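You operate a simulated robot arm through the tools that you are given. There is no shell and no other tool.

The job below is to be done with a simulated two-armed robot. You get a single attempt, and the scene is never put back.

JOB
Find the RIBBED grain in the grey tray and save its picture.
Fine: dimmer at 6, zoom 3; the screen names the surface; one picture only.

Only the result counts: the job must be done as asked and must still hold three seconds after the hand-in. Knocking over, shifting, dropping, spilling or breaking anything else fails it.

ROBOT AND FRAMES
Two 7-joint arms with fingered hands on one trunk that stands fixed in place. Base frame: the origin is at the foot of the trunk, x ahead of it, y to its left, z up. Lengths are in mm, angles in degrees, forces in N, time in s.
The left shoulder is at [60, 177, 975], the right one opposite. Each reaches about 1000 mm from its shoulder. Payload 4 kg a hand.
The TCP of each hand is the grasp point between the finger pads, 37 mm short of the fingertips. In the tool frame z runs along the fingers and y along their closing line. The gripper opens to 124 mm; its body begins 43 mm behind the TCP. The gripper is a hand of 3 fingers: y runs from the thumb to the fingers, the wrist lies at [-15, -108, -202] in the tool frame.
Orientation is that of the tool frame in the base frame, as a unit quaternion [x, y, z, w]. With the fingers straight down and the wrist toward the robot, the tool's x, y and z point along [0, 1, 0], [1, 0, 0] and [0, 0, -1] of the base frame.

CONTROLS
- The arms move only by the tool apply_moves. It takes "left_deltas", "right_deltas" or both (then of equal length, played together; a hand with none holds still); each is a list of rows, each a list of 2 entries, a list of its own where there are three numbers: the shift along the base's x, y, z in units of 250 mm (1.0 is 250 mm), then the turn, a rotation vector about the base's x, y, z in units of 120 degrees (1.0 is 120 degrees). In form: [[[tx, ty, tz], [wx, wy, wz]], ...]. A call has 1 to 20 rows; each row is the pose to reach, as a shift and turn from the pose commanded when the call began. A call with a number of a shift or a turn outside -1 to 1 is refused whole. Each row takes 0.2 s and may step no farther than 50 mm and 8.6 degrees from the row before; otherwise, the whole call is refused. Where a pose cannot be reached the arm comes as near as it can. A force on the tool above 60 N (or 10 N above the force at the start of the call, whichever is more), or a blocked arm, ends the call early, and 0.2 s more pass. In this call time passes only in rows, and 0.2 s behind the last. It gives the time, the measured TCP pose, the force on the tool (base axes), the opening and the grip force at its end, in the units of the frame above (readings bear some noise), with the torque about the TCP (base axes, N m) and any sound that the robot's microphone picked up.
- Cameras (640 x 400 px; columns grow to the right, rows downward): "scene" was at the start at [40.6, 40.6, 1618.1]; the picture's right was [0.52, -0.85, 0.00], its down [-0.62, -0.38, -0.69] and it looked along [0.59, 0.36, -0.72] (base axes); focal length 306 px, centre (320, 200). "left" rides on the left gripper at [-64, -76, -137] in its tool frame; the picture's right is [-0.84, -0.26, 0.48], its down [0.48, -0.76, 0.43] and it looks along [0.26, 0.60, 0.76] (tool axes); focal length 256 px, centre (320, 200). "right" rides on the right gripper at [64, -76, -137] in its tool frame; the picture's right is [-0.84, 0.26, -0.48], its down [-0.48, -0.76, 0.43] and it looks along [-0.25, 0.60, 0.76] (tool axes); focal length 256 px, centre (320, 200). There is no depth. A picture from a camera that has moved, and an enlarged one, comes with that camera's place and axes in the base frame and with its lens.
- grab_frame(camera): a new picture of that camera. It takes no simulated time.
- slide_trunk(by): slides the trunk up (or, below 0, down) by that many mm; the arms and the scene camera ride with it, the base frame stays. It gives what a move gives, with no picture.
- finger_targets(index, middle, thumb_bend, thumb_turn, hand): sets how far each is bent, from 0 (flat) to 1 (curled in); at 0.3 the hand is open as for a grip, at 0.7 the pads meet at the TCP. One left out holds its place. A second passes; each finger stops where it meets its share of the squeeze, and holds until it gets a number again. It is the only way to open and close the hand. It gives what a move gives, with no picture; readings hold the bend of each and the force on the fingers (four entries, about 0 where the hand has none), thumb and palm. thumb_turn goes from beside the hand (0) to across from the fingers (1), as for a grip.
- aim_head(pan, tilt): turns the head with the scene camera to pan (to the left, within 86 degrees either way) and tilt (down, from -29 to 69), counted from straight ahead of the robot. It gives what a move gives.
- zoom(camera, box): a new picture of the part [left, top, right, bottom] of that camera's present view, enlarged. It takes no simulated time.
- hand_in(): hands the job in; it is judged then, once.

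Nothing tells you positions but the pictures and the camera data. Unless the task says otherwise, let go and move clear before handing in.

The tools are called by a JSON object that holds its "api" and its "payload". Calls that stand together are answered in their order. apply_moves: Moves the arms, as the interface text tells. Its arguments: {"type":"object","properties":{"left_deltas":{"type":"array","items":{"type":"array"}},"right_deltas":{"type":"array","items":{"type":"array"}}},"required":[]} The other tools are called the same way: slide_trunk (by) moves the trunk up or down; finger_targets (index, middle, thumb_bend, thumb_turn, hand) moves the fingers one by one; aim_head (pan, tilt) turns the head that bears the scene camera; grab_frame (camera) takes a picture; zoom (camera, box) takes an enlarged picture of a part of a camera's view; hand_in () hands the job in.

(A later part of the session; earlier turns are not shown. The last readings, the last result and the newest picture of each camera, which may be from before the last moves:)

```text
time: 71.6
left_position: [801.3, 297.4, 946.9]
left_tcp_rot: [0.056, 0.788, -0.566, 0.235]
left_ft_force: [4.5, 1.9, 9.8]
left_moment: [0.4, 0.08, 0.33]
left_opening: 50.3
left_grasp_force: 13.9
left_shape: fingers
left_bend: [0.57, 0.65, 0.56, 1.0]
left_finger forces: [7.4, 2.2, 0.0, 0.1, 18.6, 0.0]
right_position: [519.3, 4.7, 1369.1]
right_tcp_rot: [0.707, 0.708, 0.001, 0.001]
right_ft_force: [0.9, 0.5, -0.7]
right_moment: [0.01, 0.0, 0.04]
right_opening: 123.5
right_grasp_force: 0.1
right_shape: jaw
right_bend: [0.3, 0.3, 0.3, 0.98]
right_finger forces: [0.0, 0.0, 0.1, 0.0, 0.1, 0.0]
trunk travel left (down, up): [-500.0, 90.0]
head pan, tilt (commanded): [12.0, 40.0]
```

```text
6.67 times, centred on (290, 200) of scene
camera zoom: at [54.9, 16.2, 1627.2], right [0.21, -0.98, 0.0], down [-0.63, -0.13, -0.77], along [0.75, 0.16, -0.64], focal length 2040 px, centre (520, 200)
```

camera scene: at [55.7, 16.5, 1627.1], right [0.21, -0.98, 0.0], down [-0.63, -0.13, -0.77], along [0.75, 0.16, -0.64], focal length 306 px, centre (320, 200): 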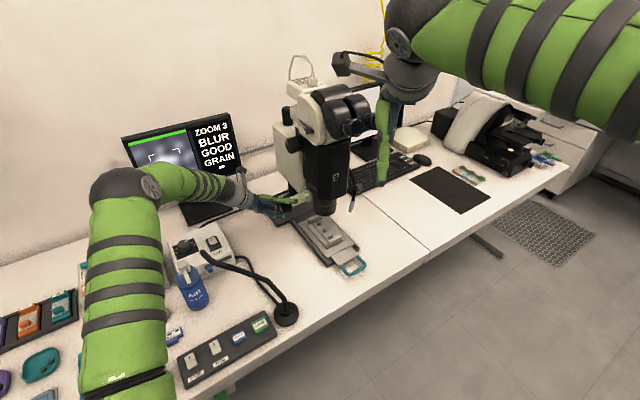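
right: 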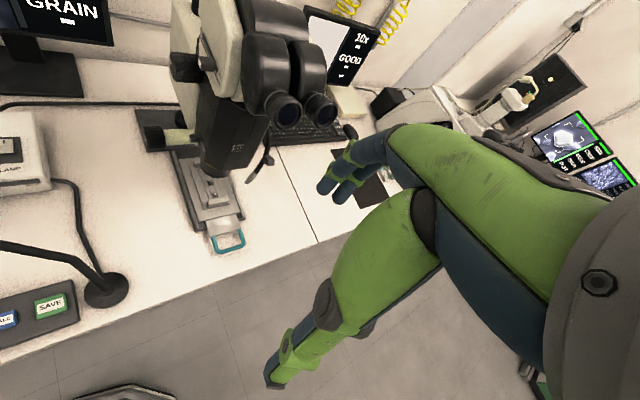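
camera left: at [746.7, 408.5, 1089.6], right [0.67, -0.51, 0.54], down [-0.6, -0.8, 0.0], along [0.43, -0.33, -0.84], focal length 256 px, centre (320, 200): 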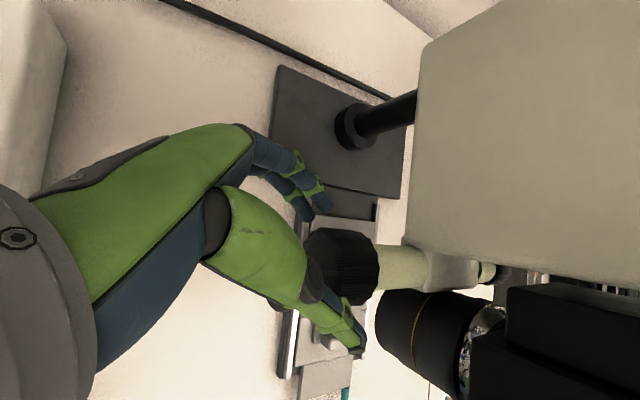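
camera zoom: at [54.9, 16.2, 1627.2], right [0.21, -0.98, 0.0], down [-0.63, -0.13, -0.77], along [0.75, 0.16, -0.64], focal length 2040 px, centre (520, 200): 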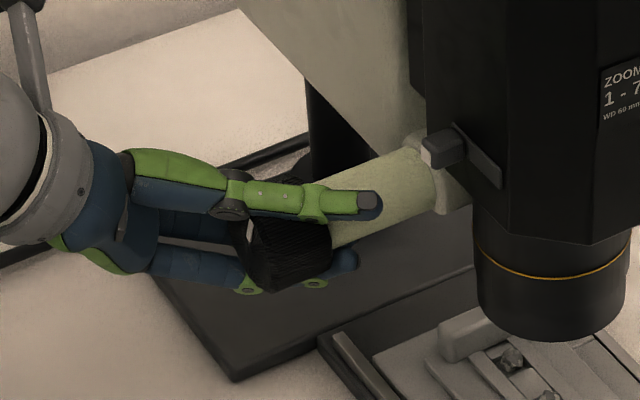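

The objective has come down about 23 mm from the stop. I'll do another stroke.

{"api": "finger_targets", "payload": {"hand": "left", "index": 0.42, "middle": 0.42, "thumb_bend": 0.42}}

{"api": "apply_moves", "payload": {"left_deltas": [[[0, 0, 0], [0.0471, -0.0471, 0]], [[0, 0, 0], [0.0942, -0.0942, 0]], [[0, 0, 0], [0.1413, -0.1413, 0]], [[0, 0, 0], [0.1884, -0.1884, 0]], [[0, 0, 0], [0.2355, -0.2355, 0]], [[0, 0, 0], [0.2826, -0.2826, 0]], [[0, 0, 0], [0.3297, -0.3297, 0]]]}}

{"api": "zoom", "payload": {"camera": "scene", "box": [110, 110, 230, 200]}}

{"api": "finger_targets", "payload": {"hand": "left", "index": 0.64, "middle": 0.66, "thumb_bend": 0.6}}

{"api": "apply_moves", "payload": {"left_deltas": [[[0, 0, 0], [-0.0471, 0.0471, 0]], [[0, 0, 0], [-0.0942, 0.0942, 0]], [[0, 0, 0], [-0.1413, 0.1413, 0]]]}}

{"api": "zoom", "payload": {"camera": "scene", "box": [110, 110, 230, 200]}}

{"api": "zoom", "payload": {"camera": "scene", "box": [250, 170, 330, 230]}}

```text
time: 72.6
left_position: [803.1, 297.9, 946.2]
left_tcp_rot: [0.056, 0.788, -0.566, 0.234]
left_ft_force: [-0.1, 0.0, 0.3]
left_moment: [0.0, 0.02, 0.01]
left_opening: 86.7
left_grasp_force: 0.0
left_shape: fingers
left_bend: [0.42, 0.42, 0.42, 0.99]
left_finger forces: [0.1, 0.0, 0.0, 0.1, 0.1, 0.0]
right_position: [519.5, 4.2, 1369.5]
right_tcp_rot: [0.706, 0.708, 0.0, -0.001]
right_ft_force: [-0.4, 0.0, 0.8]
right_moment: [-0.02, 0.0, 0.01]
right_opening: 123.7
right_grasp_force: 0.1
right_shape: jaw
right_bend: [0.3, 0.3, 0.3, 0.98]
right_finger forces: [0.0, 0.0, 0.1, 0.0, 0.1, 0.0]
trunk travel left (down, up): [-500.0, 90.0]
head pan, tilt (commanded): [12.0, 40.0]
```

```text
time: 74.2
left_position: [801.9, 297.3, 946.6]
left_tcp_rot: [0.315, 0.806, -0.219, 0.45]
left_ft_force: [-0.5, -0.2, 1.1]
left_moment: [0.01, 0.01, 0.0]
left_opening: 86.8
left_grasp_force: 0.0
left_shape: fingers
left_bend: [0.42, 0.42, 0.42, 0.99]
left_finger forces: [0.1, 0.1, 0.0, 0.1, 0.0, 0.0]
right_position: [520.1, 4.4, 1368.2]
right_tcp_rot: [0.706, 0.708, 0.0, 0.0]
right_ft_force: [-0.2, 0.2, -0.6]
right_moment: [-0.03, 0.02, 0.02]
right_opening: 123.3
right_grasp_force: 0.0
right_shape: jaw
right_bend: [0.3, 0.3, 0.3, 0.98]
right_finger forces: [0.1, 0.0, 0.0, 0.0, 0.1, 0.1]
trunk travel left (down, up): [-500.0, 90.0]
head pan, tilt (commanded): [12.0, 40.0]
```

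```text
4.44 times, centred on (170, 155) of scene
camera zoom: at [55.5, 16.4, 1627.1], right [0.21, -0.98, 0.0], down [-0.63, -0.13, -0.77], along [0.75, 0.16, -0.64], focal length 1360 px, centre (987, 400)
```

zoom: 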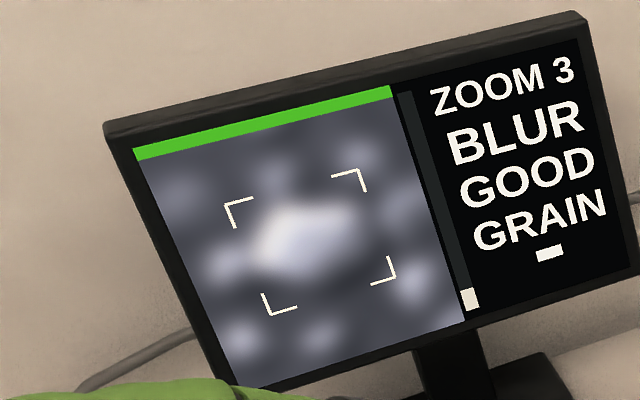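

```text
time: 75.2
left_position: [801.6, 295.2, 946.6]
left_tcp_rot: [0.315, 0.807, -0.219, 0.449]
left_ft_force: [-11.2, -5.7, 1.4]
left_moment: [0.15, 0.19, 0.38]
left_opening: 54.7
left_grasp_force: 20.1
left_shape: fingers
left_bend: [0.57, 0.63, 0.54, 0.99]
left_finger forces: [9.1, 4.8, 0.0, 0.0, 26.6, 0.1]
right_position: [518.1, 4.0, 1368.3]
right_tcp_rot: [0.707, 0.707, 0.0, 0.0]
right_ft_force: [-0.6, -0.4, 0.2]
right_moment: [-0.01, 0.0, -0.01]
right_opening: 123.6
right_grasp_force: 0.0
right_shape: jaw
right_bend: [0.3, 0.3, 0.3, 0.98]
right_finger forces: [0.0, 0.0, 0.0, 0.1, 0.1, 0.2]
trunk travel left (down, up): [-500.0, 90.0]
head pan, tilt (commanded): [12.0, 40.0]
```

```text
time: 76.0
left_position: [801.3, 297.9, 950.4]
left_tcp_rot: [0.207, 0.822, -0.379, 0.371]
left_ft_force: [2.9, 1.1, 14.2]
left_moment: [0.23, -0.19, 0.56]
left_opening: 53.9
left_grasp_force: 17.9
left_shape: fingers
left_bend: [0.57, 0.62, 0.55, 0.99]
left_finger forces: [9.9, 5.1, 0.0, 0.1, 20.8, 0.0]
right_position: [519.0, 5.0, 1369.4]
right_tcp_rot: [0.707, 0.707, 0.0, 0.001]
right_ft_force: [0.4, 0.4, -0.2]
right_moment: [0.02, -0.02, 0.01]
right_opening: 123.5
right_grasp_force: 0.0
right_shape: jaw
right_bend: [0.3, 0.3, 0.3, 0.98]
right_finger forces: [0.0, 0.0, 0.0, 0.0, 0.0, 0.0]
trunk travel left (down, up): [-500.0, 90.0]
head pan, tilt (commanded): [12.0, 40.0]
```

```text
4.44 times, centred on (170, 155) of scene
camera zoom: at [54.6, 16.0, 1627.2], right [0.21, -0.98, 0.0], down [-0.63, -0.13, -0.77], along [0.75, 0.16, -0.64], focal length 1360 px, centre (987, 400)
```

zoom: 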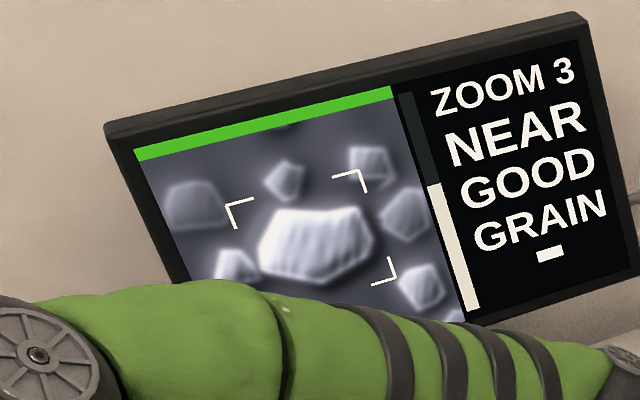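

```text
6.67 times, centred on (290, 200) of scene
camera zoom: at [54.6, 16.0, 1627.2], right [0.21, -0.98, 0.0], down [-0.63, -0.13, -0.77], along [0.75, 0.16, -0.64], focal length 2040 px, centre (520, 200)
```

zoom: 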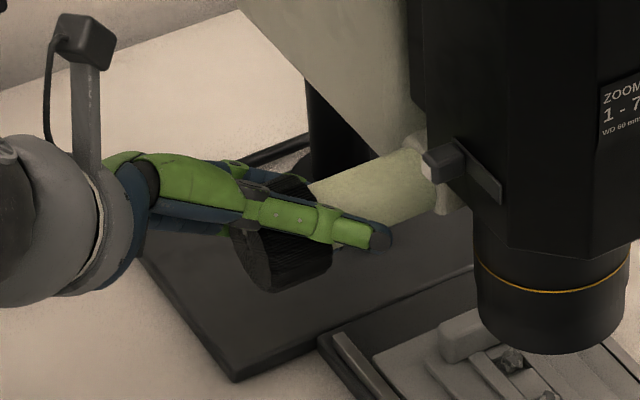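

The screen now says NEAR and a sharpness bar has risen; the central grain appears striped. I'll turn another 8° at a time.

{"api": "apply_moves", "payload": {"left_deltas": [[[0, 0, 0], [-0.0471, 0.0471, 0]]]}}

{"api": "zoom", "payload": {"camera": "scene", "box": [110, 110, 230, 200]}}

```text
time: 76.4
left_position: [801.6, 297.8, 949.2]
left_tcp_rot: [0.172, 0.82, -0.43, 0.337]
left_ft_force: [3.3, 0.3, 14.8]
left_moment: [0.31, -0.05, 0.55]
left_opening: 54.4
left_grasp_force: 17.5
left_shape: fingers
left_bend: [0.56, 0.63, 0.55, 0.99]
left_finger forces: [9.8, 3.5, 0.1, 0.0, 22.0, 0.1]
right_position: [520.2, 3.5, 1370.7]
right_tcp_rot: [0.706, 0.708, 0.0, 0.001]
right_ft_force: [0.5, -0.6, -0.8]
right_moment: [0.01, -0.01, 0.0]
right_opening: 123.2
right_grasp_force: 0.1
right_shape: jaw
right_bend: [0.3, 0.3, 0.3, 0.98]
right_finger forces: [0.0, 0.1, 0.1, 0.2, 0.1, 0.1]
trunk travel left (down, up): [-500.0, 90.0]
head pan, tilt (commanded): [12.0, 40.0]
```

```text
4.44 times, centred on (170, 155) of scene
camera zoom: at [54.3, 15.9, 1627.2], right [0.21, -0.98, 0.0], down [-0.63, -0.13, -0.77], along [0.75, 0.16, -0.64], focal length 1360 px, centre (987, 400)
```

zoom: 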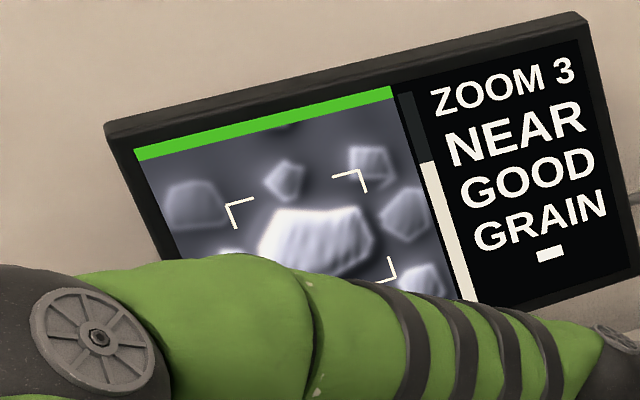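

{"api": "apply_moves", "payload": {"left_deltas": [[[0, 0, 0], [-0.0471, 0.0471, 0]]]}}

{"api": "zoom", "payload": {"camera": "scene", "box": [110, 110, 230, 200]}}

```text
time: 76.8
left_position: [801.0, 298.1, 947.5]
left_tcp_rot: [0.135, 0.813, -0.477, 0.304]
left_ft_force: [2.2, -0.1, 11.0]
left_moment: [0.23, -0.01, 0.36]
left_opening: 52.6
left_grasp_force: 14.2
left_shape: fingers
left_bend: [0.57, 0.64, 0.56, 0.99]
left_finger forces: [7.3, 2.5, 0.0, 0.0, 19.6, 0.1]
right_position: [519.3, 4.5, 1369.0]
right_tcp_rot: [0.707, 0.707, 0.0, 0.0]
right_ft_force: [-0.6, 0.0, -0.3]
right_moment: [-0.02, 0.0, -0.01]
right_opening: 123.7
right_grasp_force: 0.1
right_shape: jaw
right_bend: [0.3, 0.3, 0.3, 0.98]
right_finger forces: [0.0, 0.0, 0.0, 0.0, 0.0, 0.1]
trunk travel left (down, up): [-500.0, 90.0]
head pan, tilt (commanded): [12.0, 40.0]
```

```text
4.44 times, centred on (170, 155) of scene
camera zoom: at [54.4, 16.1, 1627.1], right [0.21, -0.98, 0.0], down [-0.63, -0.13, -0.77], along [0.75, 0.16, -0.64], focal length 1360 px, centre (987, 400)
```

zoom: 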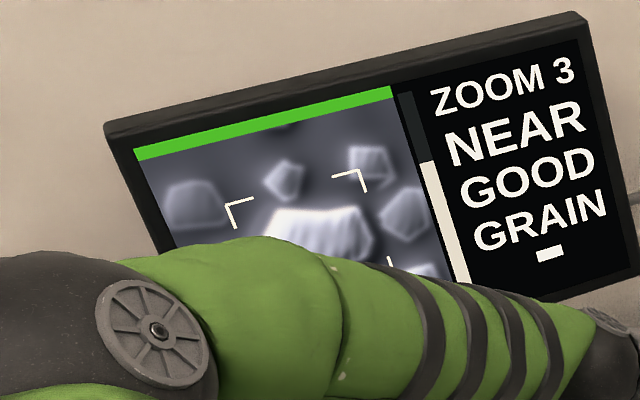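

{"api": "apply_moves", "payload": {"left_deltas": [[[0, 0, 0], [-0.0471, 0.0471, 0]]]}}

{"api": "zoom", "payload": {"camera": "scene", "box": [110, 110, 230, 200]}}

{"api": "zoom", "payload": {"camera": "scene", "box": [286, 200, 302, 212]}}

```text
time: 77.2
left_position: [800.3, 295.6, 947.0]
left_tcp_rot: [0.095, 0.803, -0.523, 0.269]
left_ft_force: [0.1, -1.9, 9.1]
left_moment: [0.34, 0.1, 0.26]
left_opening: 52.3
left_grasp_force: 14.5
left_shape: fingers
left_bend: [0.57, 0.65, 0.56, 1.0]
left_finger forces: [7.7, 1.9, 0.0, 0.0, 19.6, 0.1]
right_position: [518.5, 5.0, 1369.0]
right_tcp_rot: [0.707, 0.707, 0.0, 0.0]
right_ft_force: [0.1, -0.1, 0.1]
right_moment: [0.01, -0.01, 0.02]
right_opening: 123.8
right_grasp_force: 0.1
right_shape: jaw
right_bend: [0.3, 0.3, 0.3, 0.98]
right_finger forces: [0.1, 0.1, 0.0, 0.0, 0.1, 0.1]
trunk travel left (down, up): [-500.0, 90.0]
head pan, tilt (commanded): [12.0, 40.0]
```

```text
4.44 times, centred on (170, 155) of scene
camera zoom: at [54.4, 15.8, 1627.1], right [0.21, -0.98, 0.0], down [-0.63, -0.13, -0.77], along [0.75, 0.16, -0.64], focal length 1360 px, centre (987, 400)
```

zoom: 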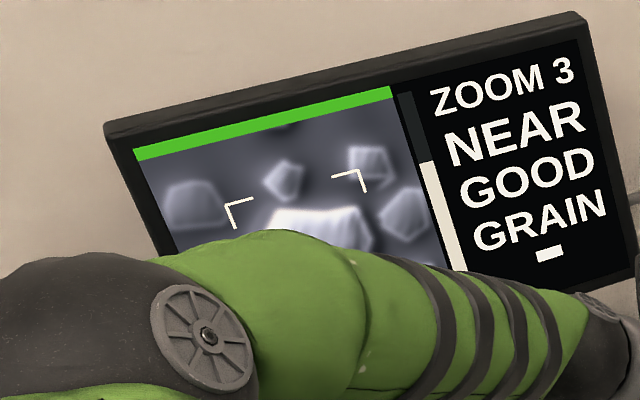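

```text
16.00 times, centred on (294, 206) of scene
camera zoom: at [54.4, 15.8, 1627.1], right [0.21, -0.98, 0.0], down [-0.63, -0.13, -0.77], along [0.75, 0.16, -0.64], focal length 4897 px, centre (736, 104)
```

zoom: 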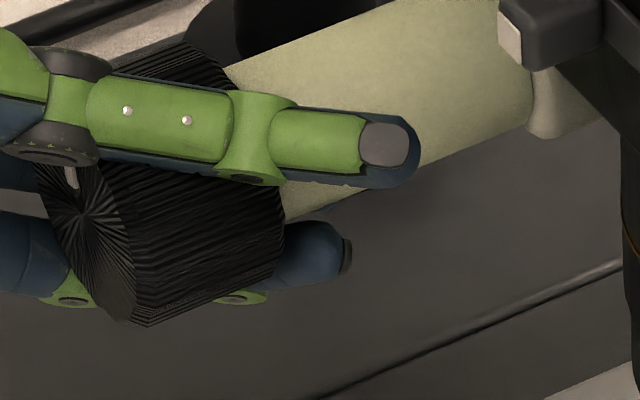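

The bar stayed put on the last two steps, so the grip slipped. I'll regrip with a firmer squeeze near the middle of my range.

{"api": "finger_targets", "payload": {"hand": "left", "index": 0.42, "middle": 0.42, "thumb_bend": 0.42}}

{"api": "apply_moves", "payload": {"left_deltas": [[[0, 0, 0], [0.0471, -0.0471, 0]], [[0, 0, 0], [0.0942, -0.0942, 0]], [[0, 0, 0], [0.1413, -0.1413, 0]], [[0, 0, 0], [0.1884, -0.1884, 0]], [[0, 0, 0], [0.2355, -0.2355, 0]], [[0, 0, 0], [0.2826, -0.2826, 0]]]}}

{"api": "zoom", "payload": {"camera": "scene", "box": [110, 110, 230, 200]}}

{"api": "finger_targets", "payload": {"hand": "left", "index": 0.67, "middle": 0.69, "thumb_bend": 0.62}}

{"api": "zoom", "payload": {"camera": "scene", "box": [110, 110, 230, 200]}}

```text
time: 78.2
left_position: [802.2, 297.4, 946.2]
left_tcp_rot: [0.096, 0.803, -0.523, 0.269]
left_ft_force: [0.6, 0.5, -0.5]
left_moment: [-0.01, 0.0, 0.02]
left_opening: 86.8
left_grasp_force: 0.1
left_shape: fingers
left_bend: [0.42, 0.42, 0.42, 0.99]
left_finger forces: [0.1, 0.0, 0.0, 0.0, 0.0, 0.0]
right_position: [519.4, 3.9, 1367.7]
right_tcp_rot: [0.708, 0.707, 0.0, 0.001]
right_ft_force: [0.1, -1.2, -0.7]
right_moment: [0.01, -0.03, 0.0]
right_opening: 123.6
right_grasp_force: 0.1
right_shape: jaw
right_bend: [0.3, 0.3, 0.3, 0.98]
right_finger forces: [0.0, 0.0, 0.0, 0.0, 0.0, 0.0]
trunk travel left (down, up): [-500.0, 90.0]
head pan, tilt (commanded): [12.0, 40.0]
```

```text
time: 79.6
left_position: [802.7, 296.3, 947.1]
left_tcp_rot: [0.316, 0.806, -0.218, 0.45]
left_ft_force: [0.3, 0.3, -0.5]
left_moment: [0.0, -0.01, -0.01]
left_opening: 86.6
left_grasp_force: 0.0
left_shape: fingers
left_bend: [0.42, 0.42, 0.42, 0.99]
left_finger forces: [0.0, 0.0, 0.0, 0.0, 0.0, 0.0]
right_position: [519.2, 4.3, 1369.6]
right_tcp_rot: [0.707, 0.707, 0.0, 0.001]
right_ft_force: [-0.3, 0.3, -0.2]
right_moment: [0.0, 0.03, 0.01]
right_opening: 123.6
right_grasp_force: 0.1
right_shape: jaw
right_bend: [0.3, 0.3, 0.3, 0.98]
right_finger forces: [0.0, 0.1, 0.0, 0.0, 0.0, 0.0]
trunk travel left (down, up): [-500.0, 90.0]
head pan, tilt (commanded): [12.0, 40.0]
```

```text
4.44 times, centred on (170, 155) of scene
camera zoom: at [55.5, 16.4, 1627.1], right [0.21, -0.98, 0.0], down [-0.63, -0.13, -0.77], along [0.75, 0.16, -0.64], focal length 1360 px, centre (987, 400)
```

zoom: 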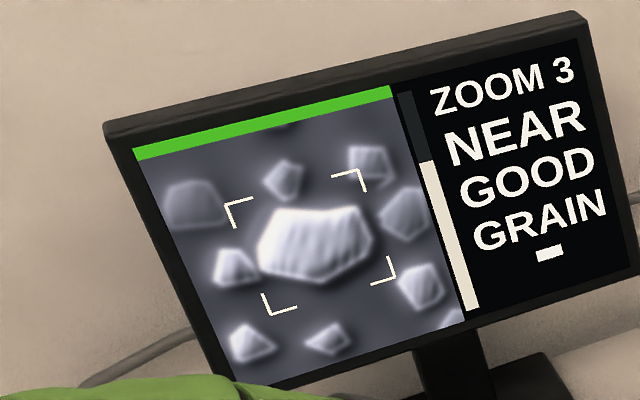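

```text
time: 80.6
left_position: [802.3, 295.7, 948.4]
left_tcp_rot: [0.316, 0.807, -0.219, 0.449]
left_ft_force: [-13.4, -6.7, 2.2]
left_moment: [0.14, 0.22, 0.42]
left_opening: 54.6
left_grasp_force: 24.9
left_shape: fingers
left_bend: [0.57, 0.63, 0.55, 0.99]
left_finger forces: [9.9, 7.4, 0.0, 0.1, 33.3, 0.1]
right_position: [517.5, 3.0, 1368.6]
right_tcp_rot: [0.707, 0.707, 0.0, 0.0]
right_ft_force: [-0.2, 0.2, 0.0]
right_moment: [0.01, -0.03, -0.02]
right_opening: 123.5
right_grasp_force: 0.0
right_shape: jaw
right_bend: [0.3, 0.3, 0.3, 0.98]
right_finger forces: [0.1, 0.1, 0.0, 0.1, 0.0, 0.0]
trunk travel left (down, up): [-500.0, 90.0]
head pan, tilt (commanded): [12.0, 40.0]
```

```text
4.44 times, centred on (170, 155) of scene
camera zoom: at [53.8, 15.4, 1627.2], right [0.21, -0.98, 0.0], down [-0.63, -0.13, -0.77], along [0.75, 0.16, -0.64], focal length 1360 px, centre (987, 400)
```

zoom: 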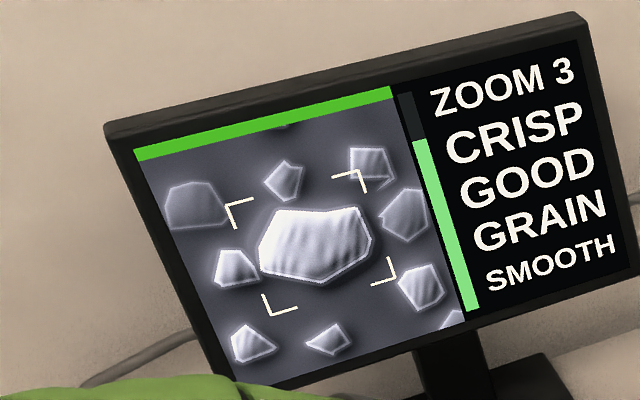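

Now the screen says CRISP and names this centre grain SMOOTH, so the ribbed one is another of the three. I'll turn a few degrees more for focus margin.

{"api": "apply_moves", "payload": {"left_deltas": [[[0, 0, 0], [-0.0236, 0.0236, 0]]]}}

{"api": "zoom", "payload": {"camera": "scene", "box": [110, 110, 230, 200]}}

```text
time: 81.0
left_position: [802.4, 295.7, 948.0]
left_tcp_rot: [0.298, 0.811, -0.247, 0.439]
left_ft_force: [-9.7, -6.4, 6.2]
left_moment: [0.19, 0.12, 0.46]
left_opening: 54.4
left_grasp_force: 24.4
left_shape: fingers
left_bend: [0.57, 0.63, 0.55, 0.99]
left_finger forces: [9.3, 6.9, 0.0, 0.0, 31.5, 0.0]
right_position: [517.6, 3.9, 1369.7]
right_tcp_rot: [0.707, 0.707, 0.0, 0.0]
right_ft_force: [-0.6, 0.0, 0.0]
right_moment: [0.01, -0.02, 0.02]
right_opening: 123.5
right_grasp_force: 0.1
right_shape: jaw
right_bend: [0.3, 0.3, 0.3, 0.98]
right_finger forces: [0.1, 0.1, 0.0, 0.0, 0.1, 0.0]
trunk travel left (down, up): [-500.0, 90.0]
head pan, tilt (commanded): [12.0, 40.0]
```

```text
4.44 times, centred on (170, 155) of scene
camera zoom: at [53.9, 15.5, 1627.2], right [0.21, -0.98, 0.0], down [-0.63, -0.13, -0.77], along [0.75, 0.16, -0.64], focal length 1360 px, centre (987, 400)
```

zoom: 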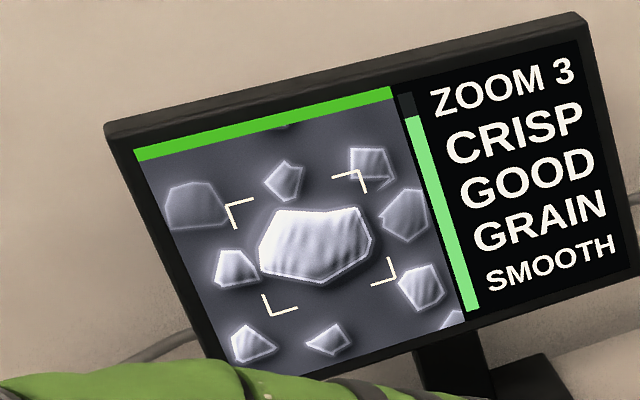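

{"api": "apply_moves", "payload": {"left_deltas": [[[0, 0, 0], [-0.0206, 0.0206, 0]]]}}

{"api": "zoom", "payload": {"camera": "scene", "box": [110, 110, 230, 200]}}

```text
time: 81.4
left_position: [802.3, 297.5, 948.6]
left_tcp_rot: [0.284, 0.815, -0.27, 0.428]
left_ft_force: [-6.2, -5.6, 9.4]
left_moment: [0.1, -0.03, 0.47]
left_opening: 54.3
left_grasp_force: 22.6
left_shape: fingers
left_bend: [0.57, 0.63, 0.55, 0.99]
left_finger forces: [8.9, 6.9, 0.1, 0.0, 29.4, 0.1]
right_position: [517.9, 3.0, 1370.3]
right_tcp_rot: [0.707, 0.707, 0.0, 0.001]
right_ft_force: [0.0, -0.3, 0.2]
right_moment: [0.02, 0.02, -0.01]
right_opening: 123.6
right_grasp_force: 0.1
right_shape: jaw
right_bend: [0.3, 0.3, 0.3, 0.98]
right_finger forces: [0.0, 0.0, 0.0, 0.1, 0.0, 0.1]
trunk travel left (down, up): [-500.0, 90.0]
head pan, tilt (commanded): [12.0, 40.0]
```

```text
4.44 times, centred on (170, 155) of scene
camera zoom: at [53.8, 15.5, 1627.2], right [0.21, -0.98, 0.0], down [-0.63, -0.13, -0.77], along [0.75, 0.16, -0.64], focal length 1360 px, centre (987, 400)
```

zoom: 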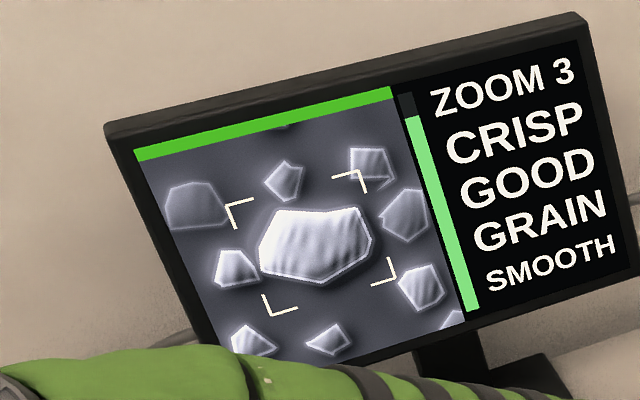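

Focus is crisp with a near-full bar. I'll release the knob and check it holds.

{"api": "finger_targets", "payload": {"hand": "left", "index": 0.42, "middle": 0.42, "thumb_bend": 0.42}}

{"api": "zoom", "payload": {"camera": "scene", "box": [110, 110, 230, 200]}}

{"api": "grab_frame", "payload": {"camera": "left"}}

{"api": "grab_frame", "payload": {"camera": "right"}}

```text
time: 82.4
left_position: [802.3, 296.9, 946.1]
left_tcp_rot: [0.282, 0.815, -0.272, 0.426]
left_ft_force: [-0.9, -0.1, -0.7]
left_moment: [0.03, 0.01, 0.0]
left_opening: 86.9
left_grasp_force: 0.0
left_shape: fingers
left_bend: [0.42, 0.42, 0.42, 0.99]
left_finger forces: [0.0, 0.0, 0.0, 0.0, 0.1, 0.0]
right_position: [519.2, 3.8, 1369.1]
right_tcp_rot: [0.707, 0.707, 0.0, 0.0]
right_ft_force: [-0.1, 0.2, -0.4]
right_moment: [-0.02, -0.01, -0.01]
right_opening: 123.7
right_grasp_force: 0.1
right_shape: jaw
right_bend: [0.3, 0.3, 0.3, 0.98]
right_finger forces: [0.1, 0.0, 0.0, 0.0, 0.0, 0.0]
trunk travel left (down, up): [-500.0, 90.0]
head pan, tilt (commanded): [12.0, 40.0]
```

```text
4.44 times, centred on (170, 155) of scene
camera zoom: at [55.5, 16.4, 1627.1], right [0.21, -0.98, 0.0], down [-0.63, -0.13, -0.77], along [0.75, 0.16, -0.64], focal length 1360 px, centre (987, 400)
```

zoom: 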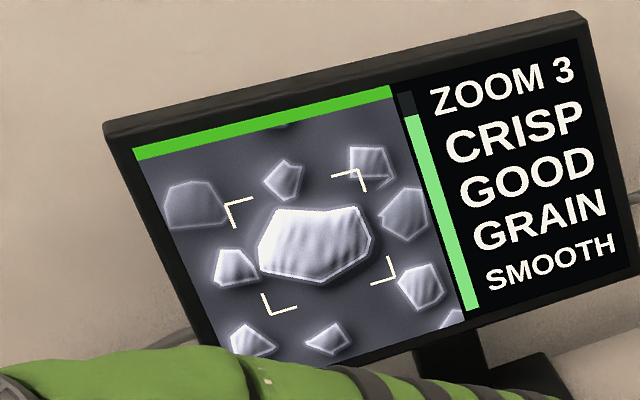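

```text
taken
camera left: at [707.8, 323.6, 1081.6], right [0.48, -0.7, 0.53], down [-0.52, -0.71, -0.47], along [0.7, -0.05, -0.71], focal length 256 px, centre (320, 200)
```

left: 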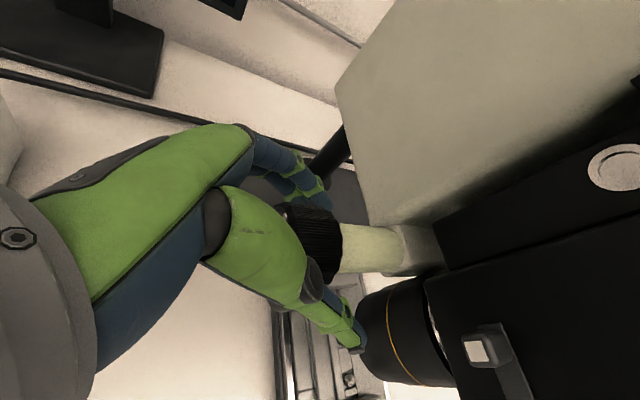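

```text
taken
camera right: at [444.9, 68.6, 1505.0], right [0.26, -0.84, 0.48], down [-0.76, -0.48, -0.43], along [0.6, -0.26, -0.76], focal length 256 px, centre (320, 200)
```

right: 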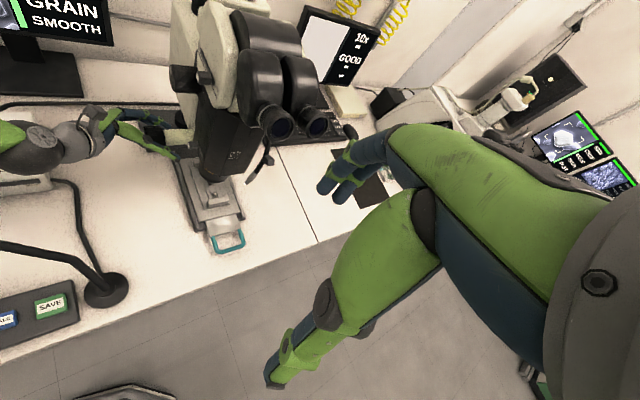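

Focus holds at CRISP with the centre grain named SMOOTH. Now I'll bring the right hand to the teal stage handle (about (705, 27, 780)), coming down in front of the eyepieces first.

{"api": "apply_moves", "payload": {"right_deltas": [[[0, -0.05, -0.1], [0, 0, 0.0625]], [[0, -0.1, -0.25], [0, 0, 0.125]], [[0, -0.16, -0.42], [0, 0, 0.1875]], [[0, -0.2, -0.6], [0, 0, 0.25]], [[0, -0.24, -0.78], [0, 0, 0.3125]], [[0, -0.26, -0.96], [0, 0, 0.375]]]}}

{"api": "apply_moves", "payload": {"right_deltas": [[[0.05, 0, -0.15], [0, 0, 0]], [[0.12, 0, -0.3], [0, 0, 0]], [[0.2, 0, -0.45], [0, 0, 0]], [[0.3, 0.02, -0.6], [0, 0, 0]], [[0.4, 0.06, -0.75], [0, 0, 0]], [[0.5, 0.14, -0.85], [0, 0, 0]]]}}

{"api": "grab_frame", "payload": {"camera": "right"}}

{"api": "grab_frame", "payload": {"camera": "scene"}}

```text
time: 83.8
left_position: [802.6, 297.8, 945.7]
left_tcp_rot: [0.283, 0.815, -0.271, 0.426]
left_ft_force: [0.0, -1.1, 0.3]
left_moment: [-0.02, -0.01, 0.02]
left_opening: 86.5
left_grasp_force: 0.1
left_shape: fingers
left_bend: [0.42, 0.42, 0.42, 0.99]
left_finger forces: [0.0, 0.1, 0.1, 0.0, 0.0, 0.1]
right_position: [520.4, -61.0, 1129.3]
right_tcp_rot: [0.384, 0.924, 0.0, -0.001]
right_ft_force: [0.5, -0.2, 0.6]
right_moment: [-0.01, 0.01, 0.0]
right_opening: 123.4
right_grasp_force: 0.0
right_shape: jaw
right_bend: [0.3, 0.3, 0.3, 0.98]
right_finger forces: [0.0, 0.0, 0.0, 0.1, 0.2, 0.0]
trunk travel left (down, up): [-500.0, 90.0]
head pan, tilt (commanded): [12.0, 40.0]
```

```text
time: 85.2
left_position: [803.0, 297.5, 945.8]
left_tcp_rot: [0.283, 0.815, -0.27, 0.427]
left_ft_force: [0.2, -1.6, -0.5]
left_moment: [-0.03, -0.01, 0.02]
left_opening: 86.5
left_grasp_force: 0.0
left_shape: fingers
left_bend: [0.42, 0.42, 0.42, 0.99]
left_finger forces: [0.0, 0.1, 0.0, 0.1, 0.0, 0.0]
right_position: [647.4, -24.6, 913.9]
right_tcp_rot: [0.383, 0.924, 0.0, 0.001]
right_ft_force: [0.0, -0.2, 0.7]
right_moment: [-0.01, 0.01, 0.06]
right_opening: 123.6
right_grasp_force: 0.1
right_shape: jaw
right_bend: [0.3, 0.3, 0.3, 0.98]
right_finger forces: [0.1, 0.1, 0.0, 0.1, 0.1, 0.1]
trunk travel left (down, up): [-500.0, 90.0]
head pan, tilt (commanded): [12.0, 40.0]
```

```text
taken
camera right: at [548.4, -33.0, 1051.3], right [0.77, -0.41, 0.48], down [-0.2, -0.88, -0.43], along [0.6, 0.24, -0.76], focal length 256 px, centre (320, 200)
```

right: 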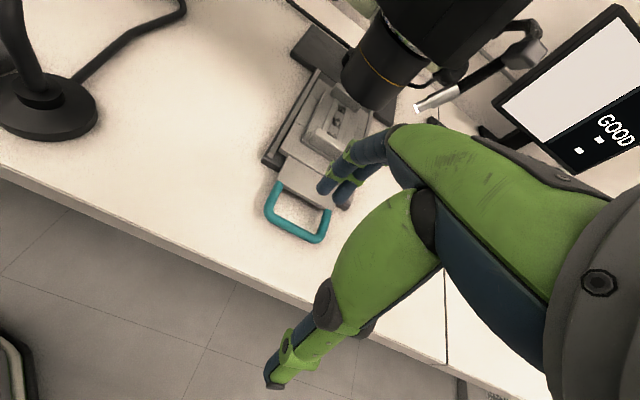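

```text
taken
camera scene: at [56.2, 16.8, 1627.1], right [0.21, -0.98, 0.0], down [-0.63, -0.13, -0.77], along [0.75, 0.16, -0.64], focal length 306 px, centre (320, 200)
```

scene: 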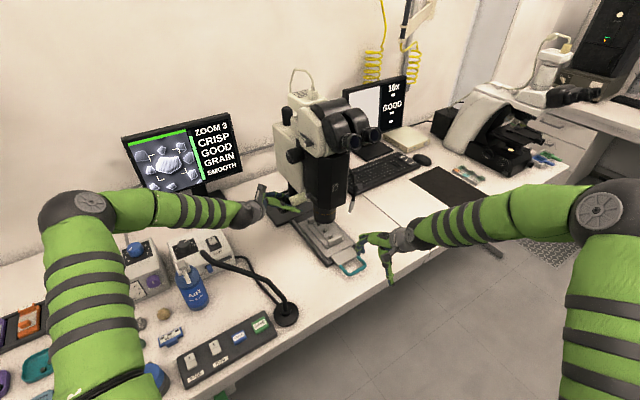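

The right hand is beside the handle. I'll zoom in to locate the loop exactly.

{"api": "zoom", "payload": {"camera": "right", "box": [230, 120, 390, 260]}}

{"api": "zoom", "payload": {"camera": "scene", "box": [300, 210, 400, 280]}}

```text
2.86 times, centred on (310, 190) of right
camera zoom: at [548.4, -33.0, 1051.3], right [0.77, -0.41, 0.48], down [-0.2, -0.88, -0.43], along [0.6, 0.24, -0.76], focal length 731 px, centre (349, 229)
```

zoom: 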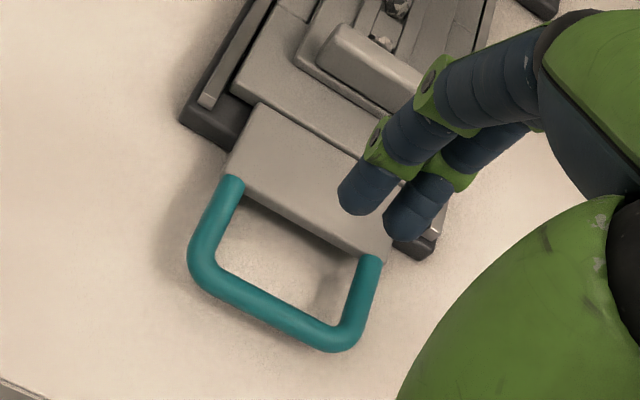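

```text
5.71 times, centred on (350, 245) of scene
camera zoom: at [56.2, 16.8, 1627.1], right [0.21, -0.98, 0.0], down [-0.63, -0.13, -0.77], along [0.75, 0.16, -0.64], focal length 1749 px, centre (149, -57)
```

zoom: 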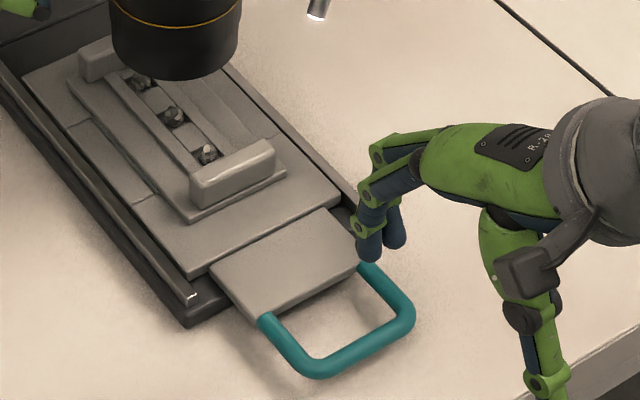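

The handle bar's middle is at about (708, 29, 778) and the loop is about 67 × 42 mm inside, so both fingers fit in it. I'll set the fingers half closed and hover over the bar.

{"api": "finger_targets", "payload": {"hand": "right", "index": 0.5, "middle": 0.5, "thumb_bend": 0.5, "thumb_turn": 1}}

{"api": "apply_moves", "payload": {"right_deltas": [[[0.1, 0.09, -0.02], [0, 0, 0]], [[0.216, 0.189, -0.04], [0, 0, 0]], [[0.216, 0.189, -0.14], [0, 0, 0]], [[0.216, 0.189, -0.2], [0, 0, 0]]]}}

{"api": "grab_frame", "payload": {"camera": "right"}}

{"api": "zoom", "payload": {"camera": "scene", "box": [300, 200, 420, 290]}}

```text
time: 86.2
left_position: [802.1, 296.9, 946.0]
left_tcp_rot: [0.283, 0.815, -0.27, 0.427]
left_ft_force: [0.0, -1.3, 0.2]
left_moment: [0.03, 0.02, 0.02]
left_opening: 86.7
left_grasp_force: 0.0
left_shape: fingers
left_bend: [0.42, 0.42, 0.42, 0.99]
left_finger forces: [0.1, 0.0, 0.0, 0.0, 0.1, 0.0]
right_position: [645.3, -25.1, 915.1]
right_tcp_rot: [0.383, 0.924, 0.0, 0.0]
right_ft_force: [-0.2, 0.7, 0.4]
right_moment: [-0.02, 0.0, 0.0]
right_opening: 62.5
right_grasp_force: 0.0
right_shape: fingers
right_bend: [0.5, 0.5, 0.5, 1.0]
right_finger forces: [0.0, 0.0, 0.0, 0.0, 0.1, 0.1]
trunk travel left (down, up): [-500.0, 90.0]
head pan, tilt (commanded): [12.0, 40.0]
```

```text
time: 87.2
left_position: [802.2, 296.6, 946.7]
left_tcp_rot: [0.283, 0.815, -0.272, 0.426]
left_ft_force: [-0.3, -0.6, 0.5]
left_moment: [-0.01, 0.0, 0.02]
left_opening: 86.8
left_grasp_force: 0.0
left_shape: fingers
left_bend: [0.42, 0.42, 0.42, 0.99]
left_finger forces: [0.0, 0.1, 0.1, 0.0, 0.1, 0.0]
right_position: [698.9, 22.3, 864.8]
right_tcp_rot: [0.382, 0.924, 0.001, -0.001]
right_ft_force: [0.1, -0.2, 0.0]
right_moment: [-0.02, 0.0, 0.02]
right_opening: 62.5
right_grasp_force: 0.0
right_shape: fingers
right_bend: [0.5, 0.5, 0.5, 1.0]
right_finger forces: [0.1, 0.0, 0.1, 0.0, 0.0, 0.0]
trunk travel left (down, up): [-500.0, 90.0]
head pan, tilt (commanded): [12.0, 40.0]
```

```text
taken
camera right: at [601.2, 14.2, 1001.5], right [0.77, -0.41, 0.48], down [-0.2, -0.88, -0.43], along [0.6, 0.24, -0.76], focal length 256 px, centre (320, 200)
```

right: 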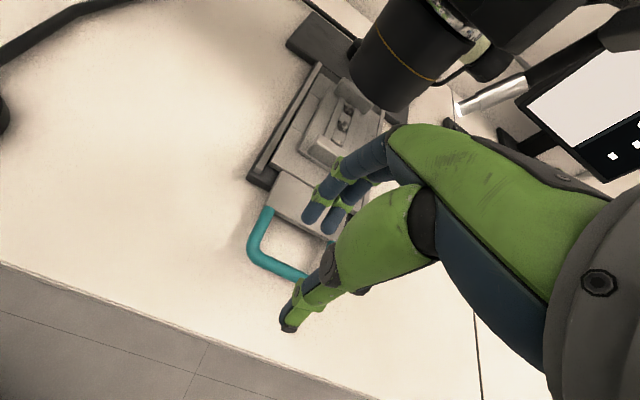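

```text
4.44 times, centred on (360, 245) of scene
camera zoom: at [55.7, 16.4, 1627.1], right [0.21, -0.98, 0.0], down [-0.63, -0.13, -0.77], along [0.75, 0.16, -0.64], focal length 1360 px, centre (142, 0)
```

zoom: 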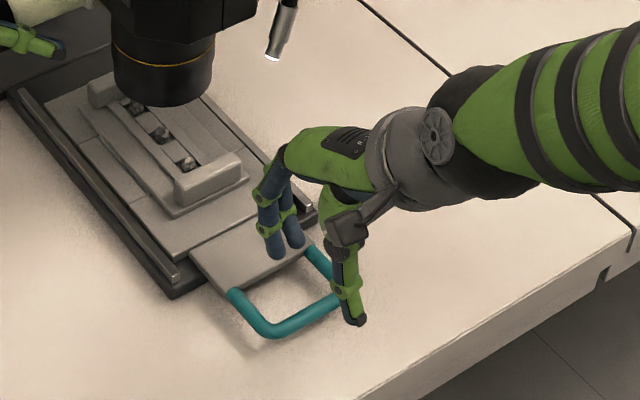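

By the numbers the hand is centred on the bar. I'll lower it so the fingers enter the loop, watching forces.

{"api": "apply_moves", "payload": {"right_deltas": [[[0.008, 0, -0.09], [0, 0, 0]], [[0.008, 0, -0.18], [0, 0, 0]], [[0.008, 0, -0.255], [0, 0, 0]]]}}

{"api": "zoom", "payload": {"camera": "right", "box": [230, 150, 390, 330]}}

{"api": "zoom", "payload": {"camera": "scene", "box": [310, 220, 400, 280]}}

```text
time: 88.0
left_position: [800.0, 297.5, 949.2]
left_tcp_rot: [0.283, 0.815, -0.271, 0.427]
left_ft_force: [0.7, -0.2, -0.7]
left_moment: [0.0, -0.02, -0.01]
left_opening: 86.8
left_grasp_force: 0.1
left_shape: fingers
left_bend: [0.42, 0.42, 0.42, 0.99]
left_finger forces: [0.0, 0.1, 0.0, 0.0, 0.0, 0.1]
right_position: [703.5, 22.3, 808.8]
right_tcp_rot: [0.382, 0.924, 0.005, 0.005]
right_ft_force: [-0.5, -0.6, 28.8]
right_moment: [1.03, -1.39, -0.04]
right_opening: 62.4
right_grasp_force: 14.5
right_shape: fingers
right_bend: [0.5, 0.47, 0.5, 1.0]
right_finger forces: [0.0, 28.5, 0.0, 0.1, 0.1, 0.1]
trunk travel left (down, up): [-500.0, 90.0]
head pan, tilt (commanded): [12.0, 40.0]
```

```text
2.22 times, centred on (310, 240) of right
camera zoom: at [603.8, 14.1, 943.6], right [0.77, -0.41, 0.49], down [-0.19, -0.88, -0.44], along [0.61, 0.25, -0.75], focal length 569 px, centre (342, 111)
```

zoom: 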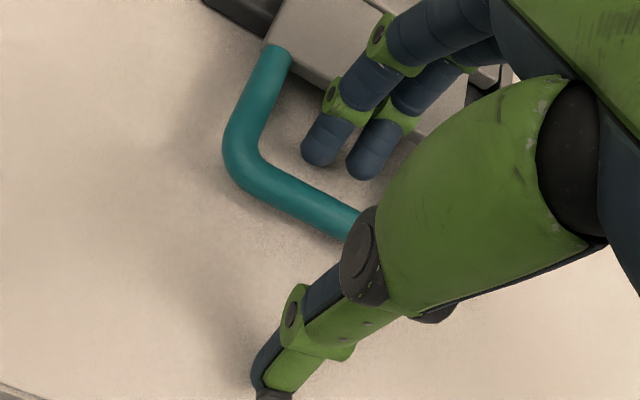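

```text
6.67 times, centred on (355, 250) of scene
camera zoom: at [52.5, 16.1, 1627.9], right [0.21, -0.98, 0.0], down [-0.63, -0.13, -0.77], along [0.75, 0.16, -0.64], focal length 2040 px, centre (87, -133)
```

zoom: 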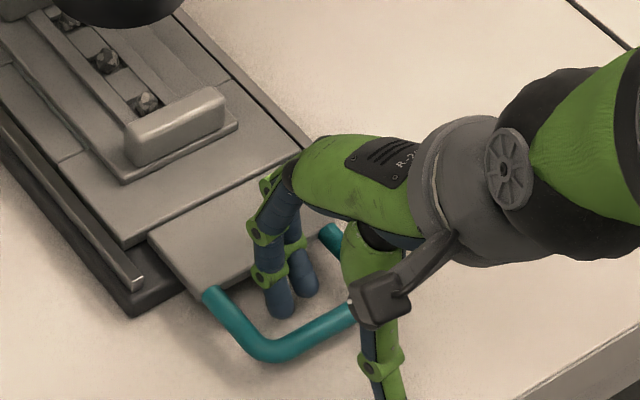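

The middle finger touched the slider plate's edge (28 N), so I'll lift at once, close the fingers more and shift slightly before going down again.

{"api": "apply_moves", "payload": {"right_deltas": [[[0, 0, 0.06], [0, 0, 0]], [[0, 0, 0.14], [0, 0, 0]]]}}

{"api": "finger_targets", "payload": {"hand": "right", "index": 0.57, "middle": 0.57, "thumb_bend": 0.55}}

{"api": "zoom", "payload": {"camera": "scene", "box": [110, 110, 230, 200]}}

{"api": "zoom", "payload": {"camera": "right", "box": [230, 150, 390, 330]}}

{"api": "zoom", "payload": {"camera": "scene", "box": [310, 220, 400, 280]}}

```text
time: 88.6
left_position: [803.9, 298.3, 946.1]
left_tcp_rot: [0.283, 0.815, -0.272, 0.427]
left_ft_force: [0.3, 0.2, -0.3]
left_moment: [-0.01, 0.02, 0.03]
left_opening: 86.6
left_grasp_force: 0.1
left_shape: fingers
left_bend: [0.42, 0.42, 0.42, 0.99]
left_finger forces: [0.0, 0.1, 0.0, 0.0, 0.0, 0.0]
right_position: [699.0, 21.2, 837.3]
right_tcp_rot: [0.383, 0.924, -0.001, 0.0]
right_ft_force: [0.9, -0.4, 0.9]
right_moment: [-0.03, 0.01, 0.03]
right_opening: 62.4
right_grasp_force: 0.1
right_shape: fingers
right_bend: [0.5, 0.5, 0.5, 1.0]
right_finger forces: [0.0, 0.0, 0.0, 0.1, 0.0, 0.1]
trunk travel left (down, up): [-500.0, 90.0]
head pan, tilt (commanded): [12.0, 40.0]
```

```text
time: 89.6
left_position: [802.7, 298.3, 945.7]
left_tcp_rot: [0.283, 0.815, -0.271, 0.426]
left_ft_force: [0.5, 0.2, 0.5]
left_moment: [-0.03, -0.01, 0.0]
left_opening: 86.6
left_grasp_force: 0.1
left_shape: fingers
left_bend: [0.42, 0.42, 0.42, 0.99]
left_finger forces: [0.0, 0.0, 0.0, 0.1, 0.0, 0.1]
right_position: [700.1, 21.7, 838.2]
right_tcp_rot: [0.383, 0.924, 0.0, 0.001]
right_ft_force: [-0.1, -0.8, 0.4]
right_moment: [0.02, 0.03, 0.0]
right_opening: 45.3
right_grasp_force: 0.0
right_shape: fingers
right_bend: [0.56, 0.56, 0.55, 1.0]
right_finger forces: [0.0, 0.0, 0.0, 0.0, 0.0, 0.0]
trunk travel left (down, up): [-500.0, 90.0]
head pan, tilt (commanded): [12.0, 40.0]
```

```text
4.44 times, centred on (170, 155) of scene
camera zoom: at [55.5, 16.4, 1627.1], right [0.21, -0.98, 0.0], down [-0.63, -0.13, -0.77], along [0.75, 0.16, -0.64], focal length 1360 px, centre (987, 400)
```

zoom: 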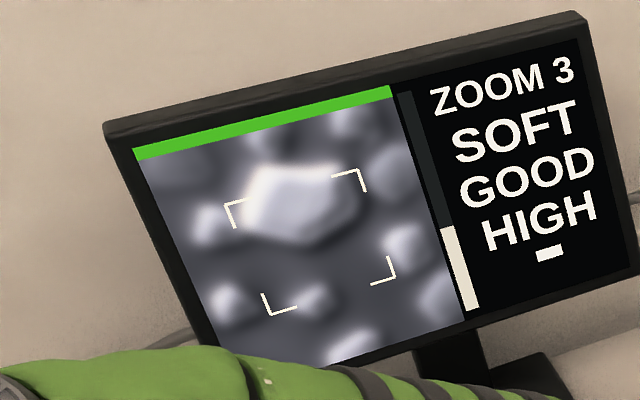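

```text
2.22 times, centred on (310, 240) of right
camera zoom: at [602.1, 13.4, 974.0], right [0.77, -0.41, 0.48], down [-0.2, -0.88, -0.43], along [0.6, 0.24, -0.76], focal length 569 px, centre (342, 111)
```

zoom: 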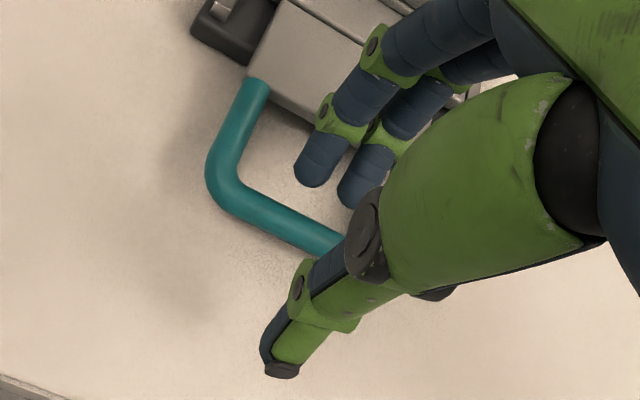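

```text
6.67 times, centred on (355, 250) of scene
camera zoom: at [55.5, 16.4, 1627.1], right [0.21, -0.98, 0.0], down [-0.63, -0.13, -0.77], along [0.75, 0.16, -0.64], focal length 2040 px, centre (87, -133)
```

zoom: 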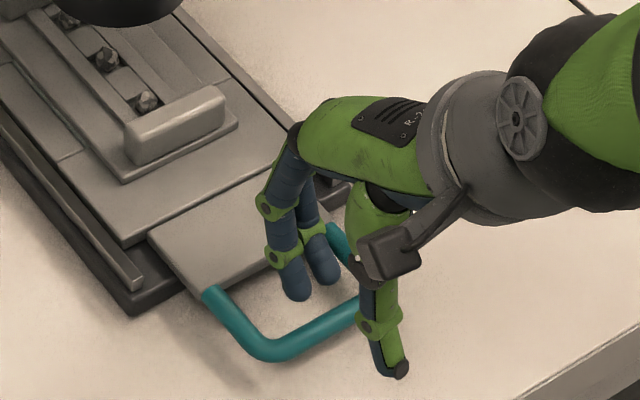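

The contact pushed the stage a little (screen: HIGH, SOFT), so the grain is off-centre; that is recoverable. I'll check how far the handle moved.

{"api": "zoom", "payload": {"camera": "scene", "box": [300, 200, 420, 290]}}

{"api": "zoom", "payload": {"camera": "scene", "box": [250, 170, 330, 230]}}

```text
4.44 times, centred on (360, 245) of scene
camera zoom: at [55.5, 16.4, 1627.1], right [0.21, -0.98, 0.0], down [-0.63, -0.13, -0.77], along [0.75, 0.16, -0.64], focal length 1360 px, centre (142, 0)
```

zoom: 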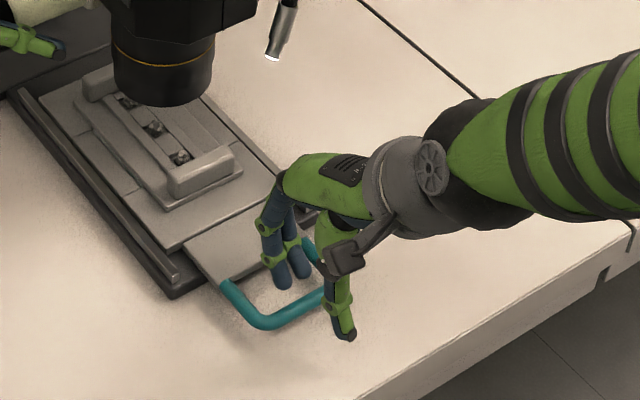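

```text
6.67 times, centred on (290, 200) of scene
camera zoom: at [55.5, 16.4, 1627.1], right [0.21, -0.98, 0.0], down [-0.63, -0.13, -0.77], along [0.75, 0.16, -0.64], focal length 2040 px, centre (520, 200)
```

zoom: 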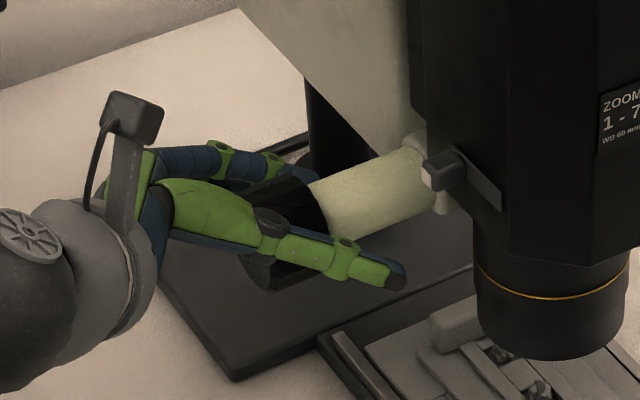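

The stage slid about 11 mm toward the back. I'll shift the hand 16 mm to straddle the bar's new position and lower carefully.

{"api": "apply_moves", "payload": {"right_deltas": [[[0.045, 0.045, 0], [0, 0, 0]], [[0.045, 0.045, -0.06], [0, 0, 0]], [[0.045, 0.045, -0.1], [0, 0, 0]]]}}

{"api": "zoom", "payload": {"camera": "right", "box": [230, 150, 390, 330]}}

{"api": "zoom", "payload": {"camera": "scene", "box": [310, 220, 400, 280]}}

```text
time: 90.4
left_position: [801.7, 296.3, 947.1]
left_tcp_rot: [0.283, 0.816, -0.271, 0.426]
left_ft_force: [0.3, 0.2, -0.8]
left_moment: [-0.03, 0.0, 0.02]
left_opening: 86.5
left_grasp_force: 0.1
left_shape: fingers
left_bend: [0.42, 0.42, 0.42, 0.99]
left_finger forces: [0.1, 0.0, 0.1, 0.0, 0.1, 0.0]
right_position: [711.3, 31.8, 811.5]
right_tcp_rot: [0.383, 0.924, 0.0, 0.0]
right_ft_force: [-0.1, -0.4, 0.8]
right_moment: [0.01, -0.03, 0.02]
right_opening: 45.1
right_grasp_force: 0.4
right_shape: fingers
right_bend: [0.56, 0.56, 0.55, 1.0]
right_finger forces: [0.0, 0.3, 0.1, 0.0, 0.0, 0.0]
trunk travel left (down, up): [-500.0, 90.0]
head pan, tilt (commanded): [12.0, 40.0]
```

```text
2.22 times, centred on (310, 240) of right
camera zoom: at [613.7, 23.7, 948.9], right [0.77, -0.41, 0.48], down [-0.2, -0.88, -0.43], along [0.6, 0.24, -0.76], focal length 569 px, centre (342, 111)
```

zoom: 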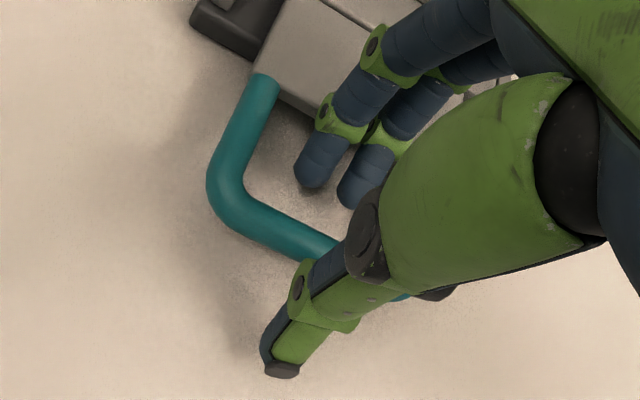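

```text
6.67 times, centred on (355, 250) of scene
camera zoom: at [55.5, 16.4, 1627.1], right [0.21, -0.98, 0.0], down [-0.63, -0.13, -0.77], along [0.75, 0.16, -0.64], focal length 2040 px, centre (87, -133)
```

zoom: 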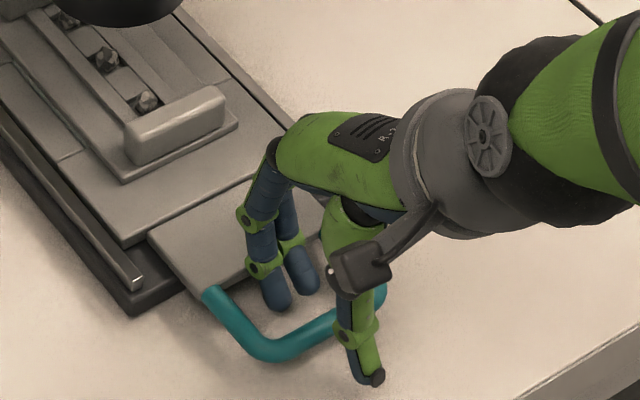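

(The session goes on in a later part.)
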